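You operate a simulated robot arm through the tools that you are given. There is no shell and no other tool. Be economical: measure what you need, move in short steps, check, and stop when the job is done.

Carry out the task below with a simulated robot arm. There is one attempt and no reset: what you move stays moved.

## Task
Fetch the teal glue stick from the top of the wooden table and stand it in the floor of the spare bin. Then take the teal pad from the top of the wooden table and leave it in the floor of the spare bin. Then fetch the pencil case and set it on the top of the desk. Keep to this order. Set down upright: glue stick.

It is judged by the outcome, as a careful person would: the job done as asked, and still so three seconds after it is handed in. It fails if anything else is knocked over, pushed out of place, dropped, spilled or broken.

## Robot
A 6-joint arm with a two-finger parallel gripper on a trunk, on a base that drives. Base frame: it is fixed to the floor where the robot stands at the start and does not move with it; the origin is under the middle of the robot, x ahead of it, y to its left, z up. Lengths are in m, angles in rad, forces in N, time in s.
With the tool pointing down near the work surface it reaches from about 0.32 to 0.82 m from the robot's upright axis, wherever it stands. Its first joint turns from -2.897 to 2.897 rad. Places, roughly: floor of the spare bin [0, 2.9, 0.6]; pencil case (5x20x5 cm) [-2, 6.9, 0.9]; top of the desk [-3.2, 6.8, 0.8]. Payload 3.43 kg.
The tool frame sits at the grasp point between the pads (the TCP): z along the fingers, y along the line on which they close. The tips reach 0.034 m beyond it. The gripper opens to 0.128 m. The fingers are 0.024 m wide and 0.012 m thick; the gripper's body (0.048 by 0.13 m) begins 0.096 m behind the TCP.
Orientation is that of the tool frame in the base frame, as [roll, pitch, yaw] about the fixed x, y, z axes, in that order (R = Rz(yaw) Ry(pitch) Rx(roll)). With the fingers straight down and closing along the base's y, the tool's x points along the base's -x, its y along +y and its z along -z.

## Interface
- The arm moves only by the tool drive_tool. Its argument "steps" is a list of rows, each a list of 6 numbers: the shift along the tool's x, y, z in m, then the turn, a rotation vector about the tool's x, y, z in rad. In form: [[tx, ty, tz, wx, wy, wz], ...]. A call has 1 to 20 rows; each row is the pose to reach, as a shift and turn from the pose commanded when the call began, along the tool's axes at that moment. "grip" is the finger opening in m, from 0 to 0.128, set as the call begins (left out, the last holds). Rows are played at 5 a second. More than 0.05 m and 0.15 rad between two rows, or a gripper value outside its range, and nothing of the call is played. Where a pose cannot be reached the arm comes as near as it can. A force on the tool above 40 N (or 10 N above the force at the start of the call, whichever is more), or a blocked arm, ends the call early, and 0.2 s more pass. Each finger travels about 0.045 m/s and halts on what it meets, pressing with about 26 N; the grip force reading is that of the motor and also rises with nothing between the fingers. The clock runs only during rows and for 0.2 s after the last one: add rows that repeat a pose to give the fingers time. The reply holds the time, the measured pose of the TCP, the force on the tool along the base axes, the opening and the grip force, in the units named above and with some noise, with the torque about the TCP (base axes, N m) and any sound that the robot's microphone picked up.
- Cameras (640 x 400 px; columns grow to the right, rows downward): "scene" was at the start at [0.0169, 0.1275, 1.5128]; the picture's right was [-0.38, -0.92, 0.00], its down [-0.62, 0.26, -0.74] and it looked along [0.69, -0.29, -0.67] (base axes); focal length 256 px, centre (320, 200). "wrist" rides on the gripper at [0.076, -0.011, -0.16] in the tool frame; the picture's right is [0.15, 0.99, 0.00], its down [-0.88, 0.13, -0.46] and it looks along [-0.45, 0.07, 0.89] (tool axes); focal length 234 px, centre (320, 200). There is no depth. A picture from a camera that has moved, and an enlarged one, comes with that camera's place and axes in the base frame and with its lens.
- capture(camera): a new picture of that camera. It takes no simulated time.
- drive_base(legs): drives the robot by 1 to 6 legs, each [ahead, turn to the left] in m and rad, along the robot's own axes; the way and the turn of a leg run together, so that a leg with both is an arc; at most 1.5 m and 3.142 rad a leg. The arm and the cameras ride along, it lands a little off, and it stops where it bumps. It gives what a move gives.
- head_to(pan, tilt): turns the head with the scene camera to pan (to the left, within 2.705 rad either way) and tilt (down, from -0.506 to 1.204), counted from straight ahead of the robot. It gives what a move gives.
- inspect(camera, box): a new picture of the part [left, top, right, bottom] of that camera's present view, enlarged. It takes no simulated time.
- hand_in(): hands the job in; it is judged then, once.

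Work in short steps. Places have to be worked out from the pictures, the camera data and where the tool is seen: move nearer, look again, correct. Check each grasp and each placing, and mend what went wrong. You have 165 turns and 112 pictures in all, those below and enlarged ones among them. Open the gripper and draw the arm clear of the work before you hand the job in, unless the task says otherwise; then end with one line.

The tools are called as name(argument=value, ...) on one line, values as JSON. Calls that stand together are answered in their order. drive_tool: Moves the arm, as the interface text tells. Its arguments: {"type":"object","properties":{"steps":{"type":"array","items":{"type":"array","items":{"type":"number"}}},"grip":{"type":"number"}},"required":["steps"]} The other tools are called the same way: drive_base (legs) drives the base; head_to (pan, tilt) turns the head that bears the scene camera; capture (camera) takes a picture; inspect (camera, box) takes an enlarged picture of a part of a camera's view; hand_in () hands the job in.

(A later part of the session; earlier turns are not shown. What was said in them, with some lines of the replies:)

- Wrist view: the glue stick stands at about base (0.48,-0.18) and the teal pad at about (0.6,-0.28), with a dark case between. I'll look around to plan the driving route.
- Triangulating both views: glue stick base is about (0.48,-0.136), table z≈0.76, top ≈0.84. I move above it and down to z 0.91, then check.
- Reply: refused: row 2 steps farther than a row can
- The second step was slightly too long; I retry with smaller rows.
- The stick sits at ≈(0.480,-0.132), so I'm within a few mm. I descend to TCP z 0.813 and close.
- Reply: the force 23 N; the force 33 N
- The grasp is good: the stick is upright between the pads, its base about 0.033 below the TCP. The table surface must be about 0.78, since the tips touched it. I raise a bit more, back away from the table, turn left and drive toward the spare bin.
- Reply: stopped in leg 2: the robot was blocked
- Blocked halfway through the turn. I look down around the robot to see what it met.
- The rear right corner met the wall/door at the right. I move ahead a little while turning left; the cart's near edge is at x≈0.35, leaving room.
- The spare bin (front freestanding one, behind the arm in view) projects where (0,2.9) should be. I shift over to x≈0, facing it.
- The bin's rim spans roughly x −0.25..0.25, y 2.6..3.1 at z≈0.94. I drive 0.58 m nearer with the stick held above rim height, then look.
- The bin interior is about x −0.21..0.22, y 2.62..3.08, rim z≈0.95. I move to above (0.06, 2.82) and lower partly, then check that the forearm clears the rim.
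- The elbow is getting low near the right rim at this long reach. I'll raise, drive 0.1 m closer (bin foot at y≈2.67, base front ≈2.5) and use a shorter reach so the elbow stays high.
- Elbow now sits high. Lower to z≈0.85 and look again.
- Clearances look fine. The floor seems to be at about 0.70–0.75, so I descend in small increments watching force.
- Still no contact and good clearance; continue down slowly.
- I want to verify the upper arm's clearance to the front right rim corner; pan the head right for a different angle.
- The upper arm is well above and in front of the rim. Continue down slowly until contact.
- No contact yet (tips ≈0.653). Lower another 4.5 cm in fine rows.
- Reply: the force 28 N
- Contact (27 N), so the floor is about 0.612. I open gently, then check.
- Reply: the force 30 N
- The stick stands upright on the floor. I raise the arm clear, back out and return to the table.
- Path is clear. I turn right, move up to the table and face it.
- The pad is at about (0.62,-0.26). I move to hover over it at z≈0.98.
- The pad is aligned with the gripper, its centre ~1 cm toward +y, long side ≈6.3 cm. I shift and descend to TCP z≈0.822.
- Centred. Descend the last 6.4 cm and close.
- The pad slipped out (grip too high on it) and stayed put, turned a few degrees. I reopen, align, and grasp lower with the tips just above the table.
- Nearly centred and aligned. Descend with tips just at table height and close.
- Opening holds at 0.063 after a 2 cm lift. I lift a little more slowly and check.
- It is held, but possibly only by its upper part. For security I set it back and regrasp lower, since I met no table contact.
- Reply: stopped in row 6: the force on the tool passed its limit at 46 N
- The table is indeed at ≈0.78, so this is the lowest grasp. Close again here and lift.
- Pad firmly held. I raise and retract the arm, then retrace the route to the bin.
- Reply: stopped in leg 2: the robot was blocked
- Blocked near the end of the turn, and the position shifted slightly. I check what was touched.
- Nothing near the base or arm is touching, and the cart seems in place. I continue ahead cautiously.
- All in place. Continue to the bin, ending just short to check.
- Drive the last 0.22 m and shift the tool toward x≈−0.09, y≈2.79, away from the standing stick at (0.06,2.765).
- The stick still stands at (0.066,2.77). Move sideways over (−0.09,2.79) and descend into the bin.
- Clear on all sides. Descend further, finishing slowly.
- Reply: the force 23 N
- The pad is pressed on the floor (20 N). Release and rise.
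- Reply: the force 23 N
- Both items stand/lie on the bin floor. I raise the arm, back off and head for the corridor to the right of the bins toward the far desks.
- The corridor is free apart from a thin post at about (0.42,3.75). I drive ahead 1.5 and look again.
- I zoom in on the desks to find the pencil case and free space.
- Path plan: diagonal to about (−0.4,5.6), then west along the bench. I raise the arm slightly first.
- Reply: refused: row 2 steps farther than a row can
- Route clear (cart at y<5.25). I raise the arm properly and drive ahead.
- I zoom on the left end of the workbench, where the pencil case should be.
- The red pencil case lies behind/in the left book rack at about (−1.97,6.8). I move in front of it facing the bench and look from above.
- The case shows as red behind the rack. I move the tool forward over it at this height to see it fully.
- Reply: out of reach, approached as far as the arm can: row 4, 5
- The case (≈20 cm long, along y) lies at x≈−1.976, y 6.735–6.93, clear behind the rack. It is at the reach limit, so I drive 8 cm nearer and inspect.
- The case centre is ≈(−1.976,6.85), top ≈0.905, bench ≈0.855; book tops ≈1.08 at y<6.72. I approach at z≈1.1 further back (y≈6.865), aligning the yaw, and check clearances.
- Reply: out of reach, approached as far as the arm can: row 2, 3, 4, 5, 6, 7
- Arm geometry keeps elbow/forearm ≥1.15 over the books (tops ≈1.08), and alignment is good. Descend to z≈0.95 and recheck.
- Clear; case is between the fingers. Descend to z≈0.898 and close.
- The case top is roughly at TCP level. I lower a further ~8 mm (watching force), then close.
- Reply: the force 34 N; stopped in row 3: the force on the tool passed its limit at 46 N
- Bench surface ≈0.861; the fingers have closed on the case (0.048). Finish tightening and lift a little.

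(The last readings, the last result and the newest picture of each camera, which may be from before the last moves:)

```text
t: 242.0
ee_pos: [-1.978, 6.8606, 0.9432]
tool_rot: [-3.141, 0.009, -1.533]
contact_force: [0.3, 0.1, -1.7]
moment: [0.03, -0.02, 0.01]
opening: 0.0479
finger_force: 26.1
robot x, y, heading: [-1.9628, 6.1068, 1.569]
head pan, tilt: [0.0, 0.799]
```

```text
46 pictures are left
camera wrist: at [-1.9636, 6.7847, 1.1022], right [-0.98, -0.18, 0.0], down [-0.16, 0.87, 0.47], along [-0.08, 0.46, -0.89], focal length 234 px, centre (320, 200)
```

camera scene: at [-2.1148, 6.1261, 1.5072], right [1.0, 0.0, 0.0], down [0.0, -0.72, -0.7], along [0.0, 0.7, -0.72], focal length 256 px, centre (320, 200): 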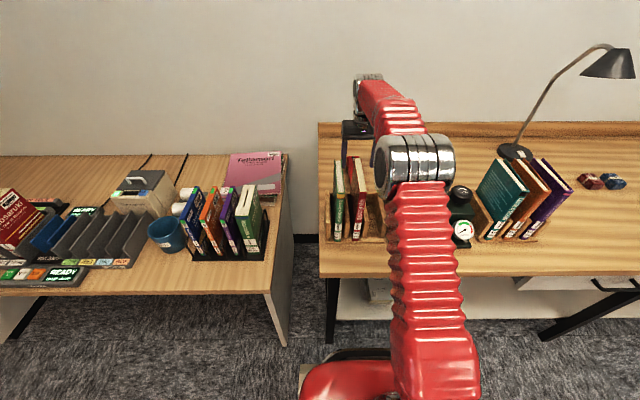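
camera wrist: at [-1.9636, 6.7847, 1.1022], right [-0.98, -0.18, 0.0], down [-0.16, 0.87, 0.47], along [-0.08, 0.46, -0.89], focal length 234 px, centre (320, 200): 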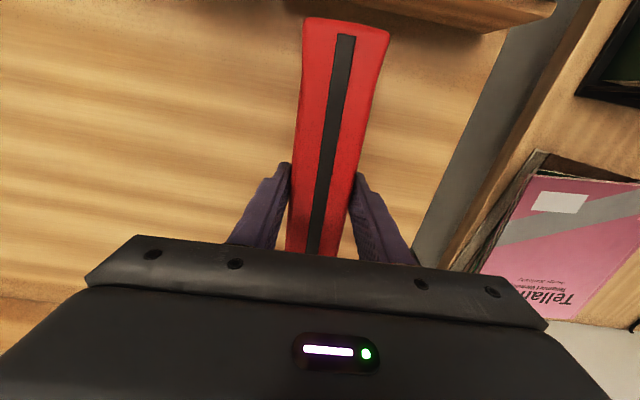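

Held well. I lift it high (bottom above the book tops) before drawing it toward the robot.

drive_tool(steps=[[0, 0, -0.04, 0, 0, 0], [0, 0, -0.08, 0, 0, 0], [0, 0, -0.12, 0, 0, 0], [0.003, 0, -0.155, 0, 0, 0], [0.015, 0, -0.185, 0, 0, 0], [0.03, 0, -0.215, 0, 0, 0], [0.05, 0, -0.245, 0, 0, 0], [0.07, 0, -0.27, 0, 0, 0]])

capture(camera="scene")

capture(camera="wrist")

```text
t: 243.8
ee_pos: [-1.9733, 6.7895, 1.2123]
tool_rot: [3.142, 0.008, -1.532]
contact_force: [0.5, 0.3, -2.8]
moment: [-0.08, 0.0, -0.02]
opening: 0.0477
finger_force: 25.8
robot x, y, heading: [-1.9566, 6.1043, 1.568]
head pan, tilt: [0.0, 0.799]
```

```text
45 pictures are left
camera scene: at [-2.1148, 6.1264, 1.5072], right [1.0, 0.0, 0.0], down [0.0, -0.72, -0.7], along [0.0, 0.7, -0.72], focal length 256 px, centre (320, 200)
```

scene: 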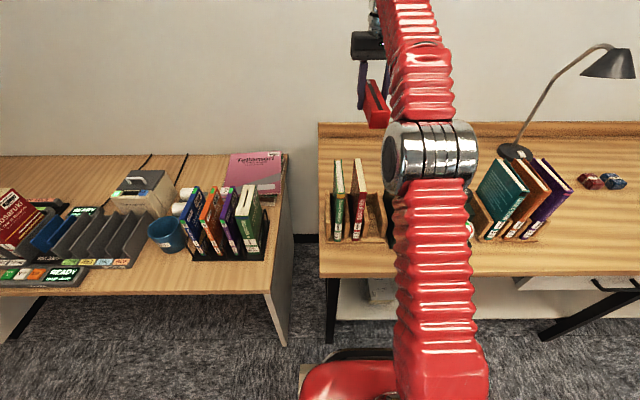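

```text
44 pictures are left
camera wrist: at [-1.9601, 6.7131, 1.3708], right [-0.98, -0.18, 0.0], down [-0.16, 0.87, 0.46], along [-0.08, 0.46, -0.89], focal length 234 px, centre (320, 200)
```

wrist: 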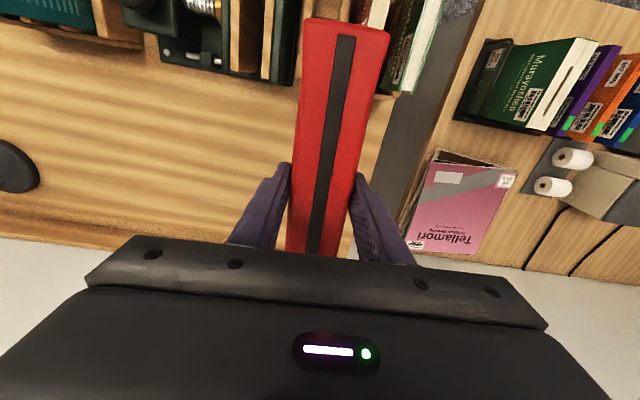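

The case is clear of the books. I pull it in, back off, and shift left to survey the desk for a free spot.

drive_tool(steps=[[0.04, 0, -0.02, 0, 0, 0], [0.08, 0, -0.04, 0, 0, 0], [0.125, 0, -0.04, 0, 0, 0], [0.17, 0, -0.04, 0, 0, 0]])

drive_base(legs=[[-0.25, 0], [0, 1.45], [0.9, 0], [0, -1.45]])

head_to(pan=0.2, tilt=0.7)

capture(camera="scene")

capture(camera="wrist")

```text
t: 244.8
ee_pos: [-1.9679, 6.617, 1.2507]
tool_rot: [-3.14, 0.01, -1.532]
contact_force: [-0.2, 1.0, -2.0]
moment: [-0.01, 0.0, -0.02]
opening: 0.0475
finger_force: 26.0
robot x, y, heading: [-1.9545, 6.1062, 1.571]
head pan, tilt: [0.0, 0.799]
```

```text
t: 263.1
ee_pos: [-2.8623, 6.4754, 1.2506]
tool_rot: [3.141, 0.011, -1.535]
contact_force: [-0.3, -0.1, -1.4]
moment: [0.0, 0.03, 0.01]
opening: 0.0477
finger_force: 25.4
robot x, y, heading: [-2.8906, 5.9623, 1.575]
head pan, tilt: [0.0, 0.799]
```

```text
t: 263.9
ee_pos: [-2.8645, 6.4744, 1.2521]
tool_rot: [3.141, 0.01, -1.532]
contact_force: [-0.1, -1.0, -1.8]
moment: [-0.02, 0.0, 0.01]
opening: 0.0477
finger_force: 25.8
robot x, y, heading: [-2.8951, 5.9637, 1.571]
head pan, tilt: [0.201, 0.7]
```

```text
43 pictures are left
camera scene: at [-3.0703, 5.9841, 1.5154], right [0.98, 0.2, 0.0], down [0.13, -0.63, -0.76], along [-0.15, 0.75, -0.64], focal length 256 px, centre (320, 200)
```

scene: 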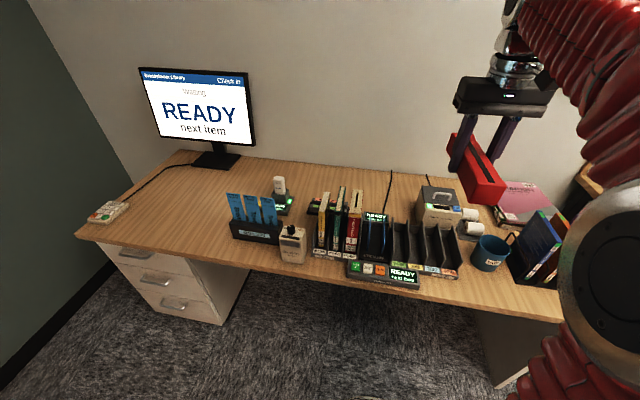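

```text
42 pictures are left
camera wrist: at [-2.85, 6.3975, 1.4101], right [-0.98, -0.18, 0.0], down [-0.16, 0.87, 0.47], along [-0.08, 0.46, -0.89], focal length 234 px, centre (320, 200)
```

wrist: 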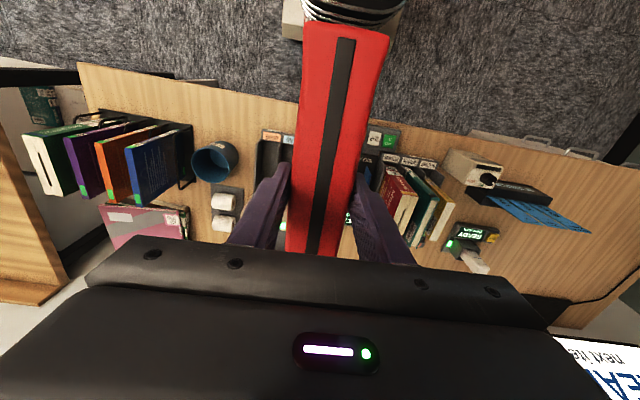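

There's ample free desk surface at the left, around (−3.72,6.64). I drive over in front of it.

drive_base(legs=[[-0.25, 0], [0, 1.25], [0.8, 0], [0, -1.25]])

head_to(pan=0.0, tilt=0.8)

capture(camera="scene")

capture(camera="wrist")

```text
t: 280.3
ee_pos: [-3.6259, 6.4616, 1.2519]
tool_rot: [3.14, 0.01, -1.538]
contact_force: [0.0, -0.5, -2.1]
moment: [-0.02, -0.04, -0.01]
opening: 0.0476
finger_force: 26.1
robot x, y, heading: [-3.6958, 5.9472, 1.579]
head pan, tilt: [0.201, 0.7]
```

```text
t: 281.1
ee_pos: [-3.6269, 6.4606, 1.2512]
tool_rot: [3.141, 0.011, -1.536]
contact_force: [0.5, -0.1, -0.7]
moment: [0.01, -0.03, -0.02]
opening: 0.0476
finger_force: 25.7
robot x, y, heading: [-3.6945, 5.9476, 1.58]
head pan, tilt: [0.0, 0.799]
```

```text
41 pictures are left
camera scene: at [-3.853, 5.9685, 1.5072], right [1.0, 0.01, 0.0], down [0.0, -0.72, -0.7], along [0.0, 0.7, -0.72], focal length 256 px, centre (320, 200)
```

scene: 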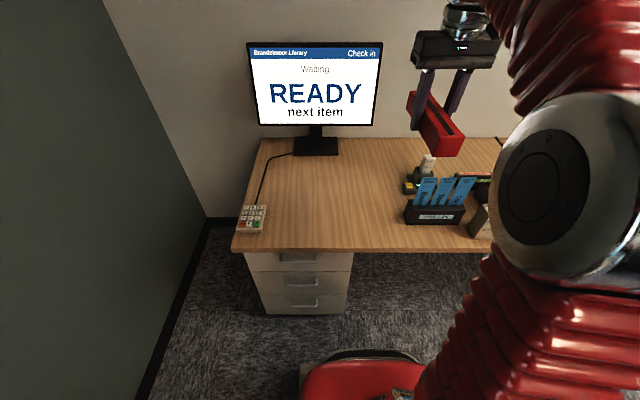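

```text
40 pictures are left
camera wrist: at [-3.6125, 6.3847, 1.4104], right [-0.98, -0.18, 0.0], down [-0.16, 0.87, 0.47], along [-0.08, 0.46, -0.89], focal length 234 px, centre (320, 200)
```

wrist: 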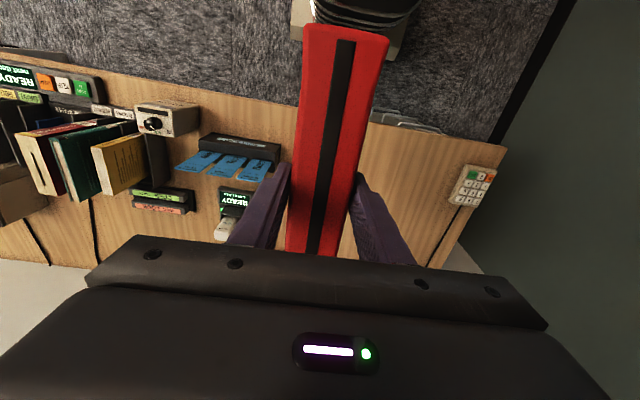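

Free desk space is centred about (−3.79,6.67). I move the case over (−3.78,6.65) and lower to z≈0.93.

drive_tool(steps=[[-0.025, 0.03, 0.015, 0, 0, 0], [-0.05, 0.06, 0.03, 0, 0, 0], [-0.075, 0.09, 0.05, 0, 0, 0], [-0.1, 0.115, 0.08, 0, 0, 0], [-0.13, 0.135, 0.11, 0, 0, 0], [-0.16, 0.146, 0.14, 0, 0, 0], [-0.19, 0.146, 0.17, 0, 0, 0], [-0.195, 0.146, 0.21, 0, 0, 0], [-0.195, 0.146, 0.25, 0, 0, 0], [-0.195, 0.146, 0.29, 0, 0, 0], [-0.195, 0.146, 0.32, 0, 0, 0]])

capture(camera="scene")

capture(camera="wrist")

```text
t: 283.4
ee_pos: [-3.7783, 6.6561, 0.9347]
tool_rot: [3.14, 0.012, -1.537]
contact_force: [0.3, 0.6, -1.5]
moment: [0.03, -0.01, -0.05]
opening: 0.0476
finger_force: 26.4
robot x, y, heading: [-3.6961, 5.9476, 1.578]
head pan, tilt: [0.0, 0.799]
```

```text
39 pictures are left
camera scene: at [-3.853, 5.9687, 1.5072], right [1.0, 0.0, 0.0], down [0.0, -0.72, -0.7], along [0.0, 0.7, -0.72], focal length 256 px, centre (320, 200)
```

scene: 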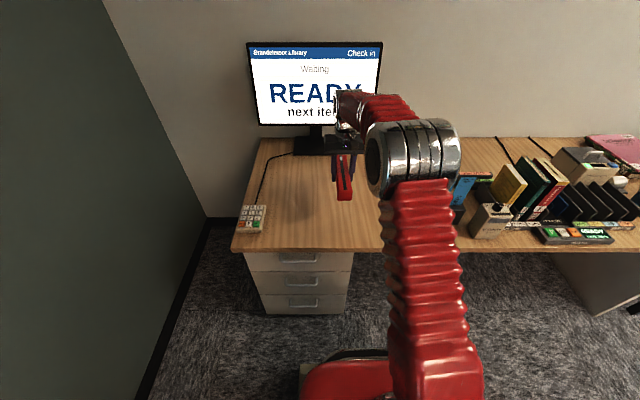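

```text
38 pictures are left
camera wrist: at [-3.7643, 6.579, 1.092], right [-0.98, -0.18, 0.0], down [-0.16, 0.87, 0.47], along [-0.08, 0.46, -0.89], focal length 234 px, centre (320, 200)
```

wrist: 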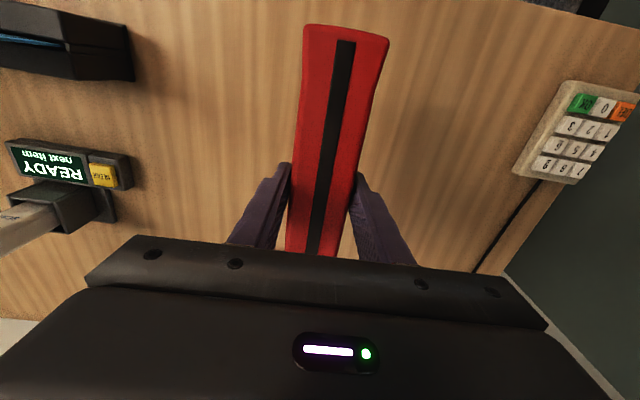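

The spot beneath is clear. Lower carefully to contact.

drive_tool(steps=[[0, 0, 0.03, 0, 0, 0], [0, 0, 0.06, 0, 0, 0], [0, 0, 0.09, 0, 0, 0], [0, 0, 0.1, 0, 0, 0], [0, 0, 0.106, 0, 0, 0], [0, 0, 0.112, 0, 0, 0]])

drive_tool(steps=[[0, 0, 0.004, 0, 0, 0], [0, 0, 0.008, 0, 0, 0], [0, 0, 0.012, 0, 0, 0]])

```text
t: 284.9
ee_pos: [-3.7777, 6.6566, 0.8223]
tool_rot: [3.141, 0.009, -1.538]
contact_force: [0.3, -0.7, -2.0]
moment: [0.02, 0.0, -0.01]
opening: 0.0477
finger_force: 26.2
robot x, y, heading: [-3.6974, 5.9504, 1.574]
head pan, tilt: [0.0, 0.799]
```

```text
t: 285.6
ee_pos: [-3.7781, 6.6563, 0.8106]
tool_rot: [-3.141, 0.011, -1.537]
contact_force: [0.1, -0.9, -1.4]
moment: [0.02, 0.0, 0.02]
opening: 0.0475
finger_force: 25.9
robot x, y, heading: [-3.6975, 5.9502, 1.576]
head pan, tilt: [0.0, 0.799]
```

No contact yet; continue in fine rows.

drive_tool(steps=[[0, 0, 0.005, 0, 0, 0], [0, 0, 0.01, 0, 0, 0], [0, 0, 0.015, 0, 0, 0]])

capture(camera="wrist")

```text
t: 286.4
ee_pos: [-3.7775, 6.6561, 0.7956]
tool_rot: [3.141, 0.01, -1.539]
contact_force: [0.5, 0.0, -1.4]
moment: [0.05, -0.03, -0.02]
opening: 0.0479
finger_force: 25.7
robot x, y, heading: [-3.6912, 5.9483, 1.572]
head pan, tilt: [0.0, 0.799]
```

```text
37 pictures are left
camera wrist: at [-3.7642, 6.5797, 0.9539], right [-0.98, -0.18, 0.0], down [-0.16, 0.87, 0.47], along [-0.08, 0.46, -0.89], focal length 234 px, centre (320, 200)
```

wrist: 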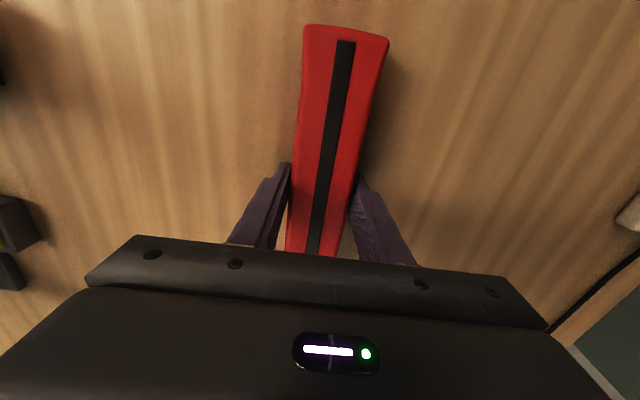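

Close to the surface now; a few more millimetres.

drive_tool(steps=[[0, 0, 0.004, 0, 0, 0], [0, 0, 0.008, 0, 0, 0], [0, 0, 0.012, 0, 0, 0]])

```text
t: 287.0
ee_pos: [-3.778, 6.6587, 0.7939]
tool_rot: [3.141, 0.015, -1.534]
contact_force: [-0.4, -1.0, 3.6]
moment: [-0.1, 0.14, 0.1]
opening: 0.0477
finger_force: 26.1
robot x, y, heading: [-3.6913, 5.9509, 1.578]
head pan, tilt: [0.0, 0.799]
stopped in row 2: the force on the tool passed its limit at 48 N (the readings are from after the stop); the commanded pose is now the measured one
```

The case rests on the desk. Open the fingers and rise.

drive_tool(steps=[[0, 0, 0, 0, 0, 0], [0, 0, 0, 0, 0, 0], [0, 0, 0, 0, 0, 0], [0, 0, 0, 0, 0, 0]], grip=0.08)

drive_tool(steps=[[0, 0, -0.03, 0, 0, 0], [0, 0, -0.07, 0, 0, 0], [0, 0, -0.11, 0, 0, 0], [0, 0, -0.15, 0, 0, 0], [0, 0, -0.19, 0, 0, 0], [0, 0, -0.23, 0, 0, 0], [0.03, 0, -0.26, 0, 0, 0], [0.06, 0, -0.29, 0, 0, 0]])

capture(camera="wrist")

capture(camera="scene")

```text
t: 288.0
ee_pos: [-3.7779, 6.6576, 0.7941]
tool_rot: [-3.141, 0.013, -1.537]
contact_force: [7.0, 1.8, 9.5]
moment: [-0.09, 0.21, 0.04]
opening: 0.0764
finger_force: 0.1
robot x, y, heading: [-3.6938, 5.9466, 1.575]
head pan, tilt: [0.0, 0.799]
```

```text
t: 289.8
ee_pos: [-3.7749, 6.5931, 1.0831]
tool_rot: [-3.142, 0.012, -1.538]
contact_force: [0.2, 0.4, -0.2]
moment: [-0.01, -0.02, 0.01]
opening: 0.0801
finger_force: 0.1
robot x, y, heading: [-3.696, 5.9491, 1.576]
head pan, tilt: [0.0, 0.799]
```

```text
36 pictures are left
camera wrist: at [-3.762, 6.5167, 1.241], right [-0.98, -0.18, 0.0], down [-0.16, 0.87, 0.47], along [-0.08, 0.46, -0.88], focal length 234 px, centre (320, 200)
```

wrist: 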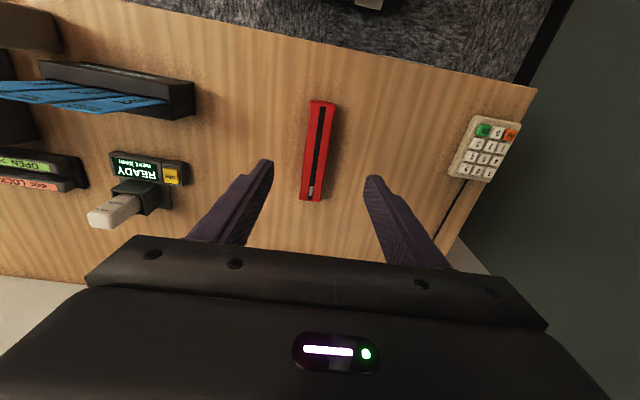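

```text
35 pictures are left
camera scene: at [-3.853, 5.9689, 1.5072], right [1.0, 0.0, 0.0], down [0.0, -0.72, -0.7], along [0.0, 0.7, -0.72], focal length 256 px, centre (320, 200)
```

scene: 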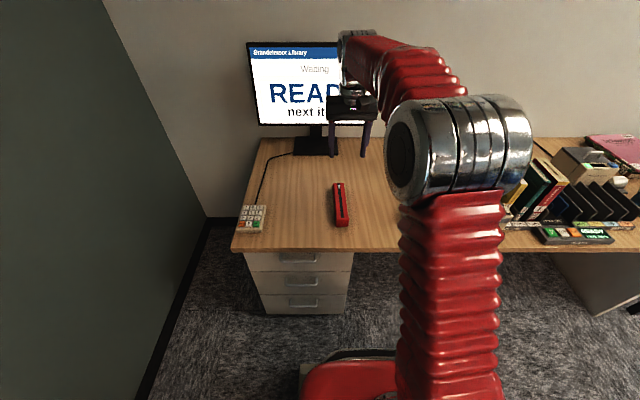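

The case lies flat on the desk, undisturbed neighbours around it. I draw the arm clear by backing off, then hand in.

drive_base(legs=[[-0.35, 0]])

hand_in()

```text
t: 292.6
ee_pos: [-3.7724, 6.2426, 1.0828]
tool_rot: [-3.141, 0.016, -1.536]
contact_force: [-0.4, -0.3, 0.0]
moment: [0.02, 0.02, 0.01]
opening: 0.0799
finger_force: 0.0
robot x, y, heading: [-3.6947, 5.6015, 1.575]
head pan, tilt: [0.0, 0.799]
```

```text
The job is handed in.
```

I handed in the job with all three items placed in the order asked: the glue stick upright and the teal pad on the spare bin's floor, and the red pencil case on the desk.
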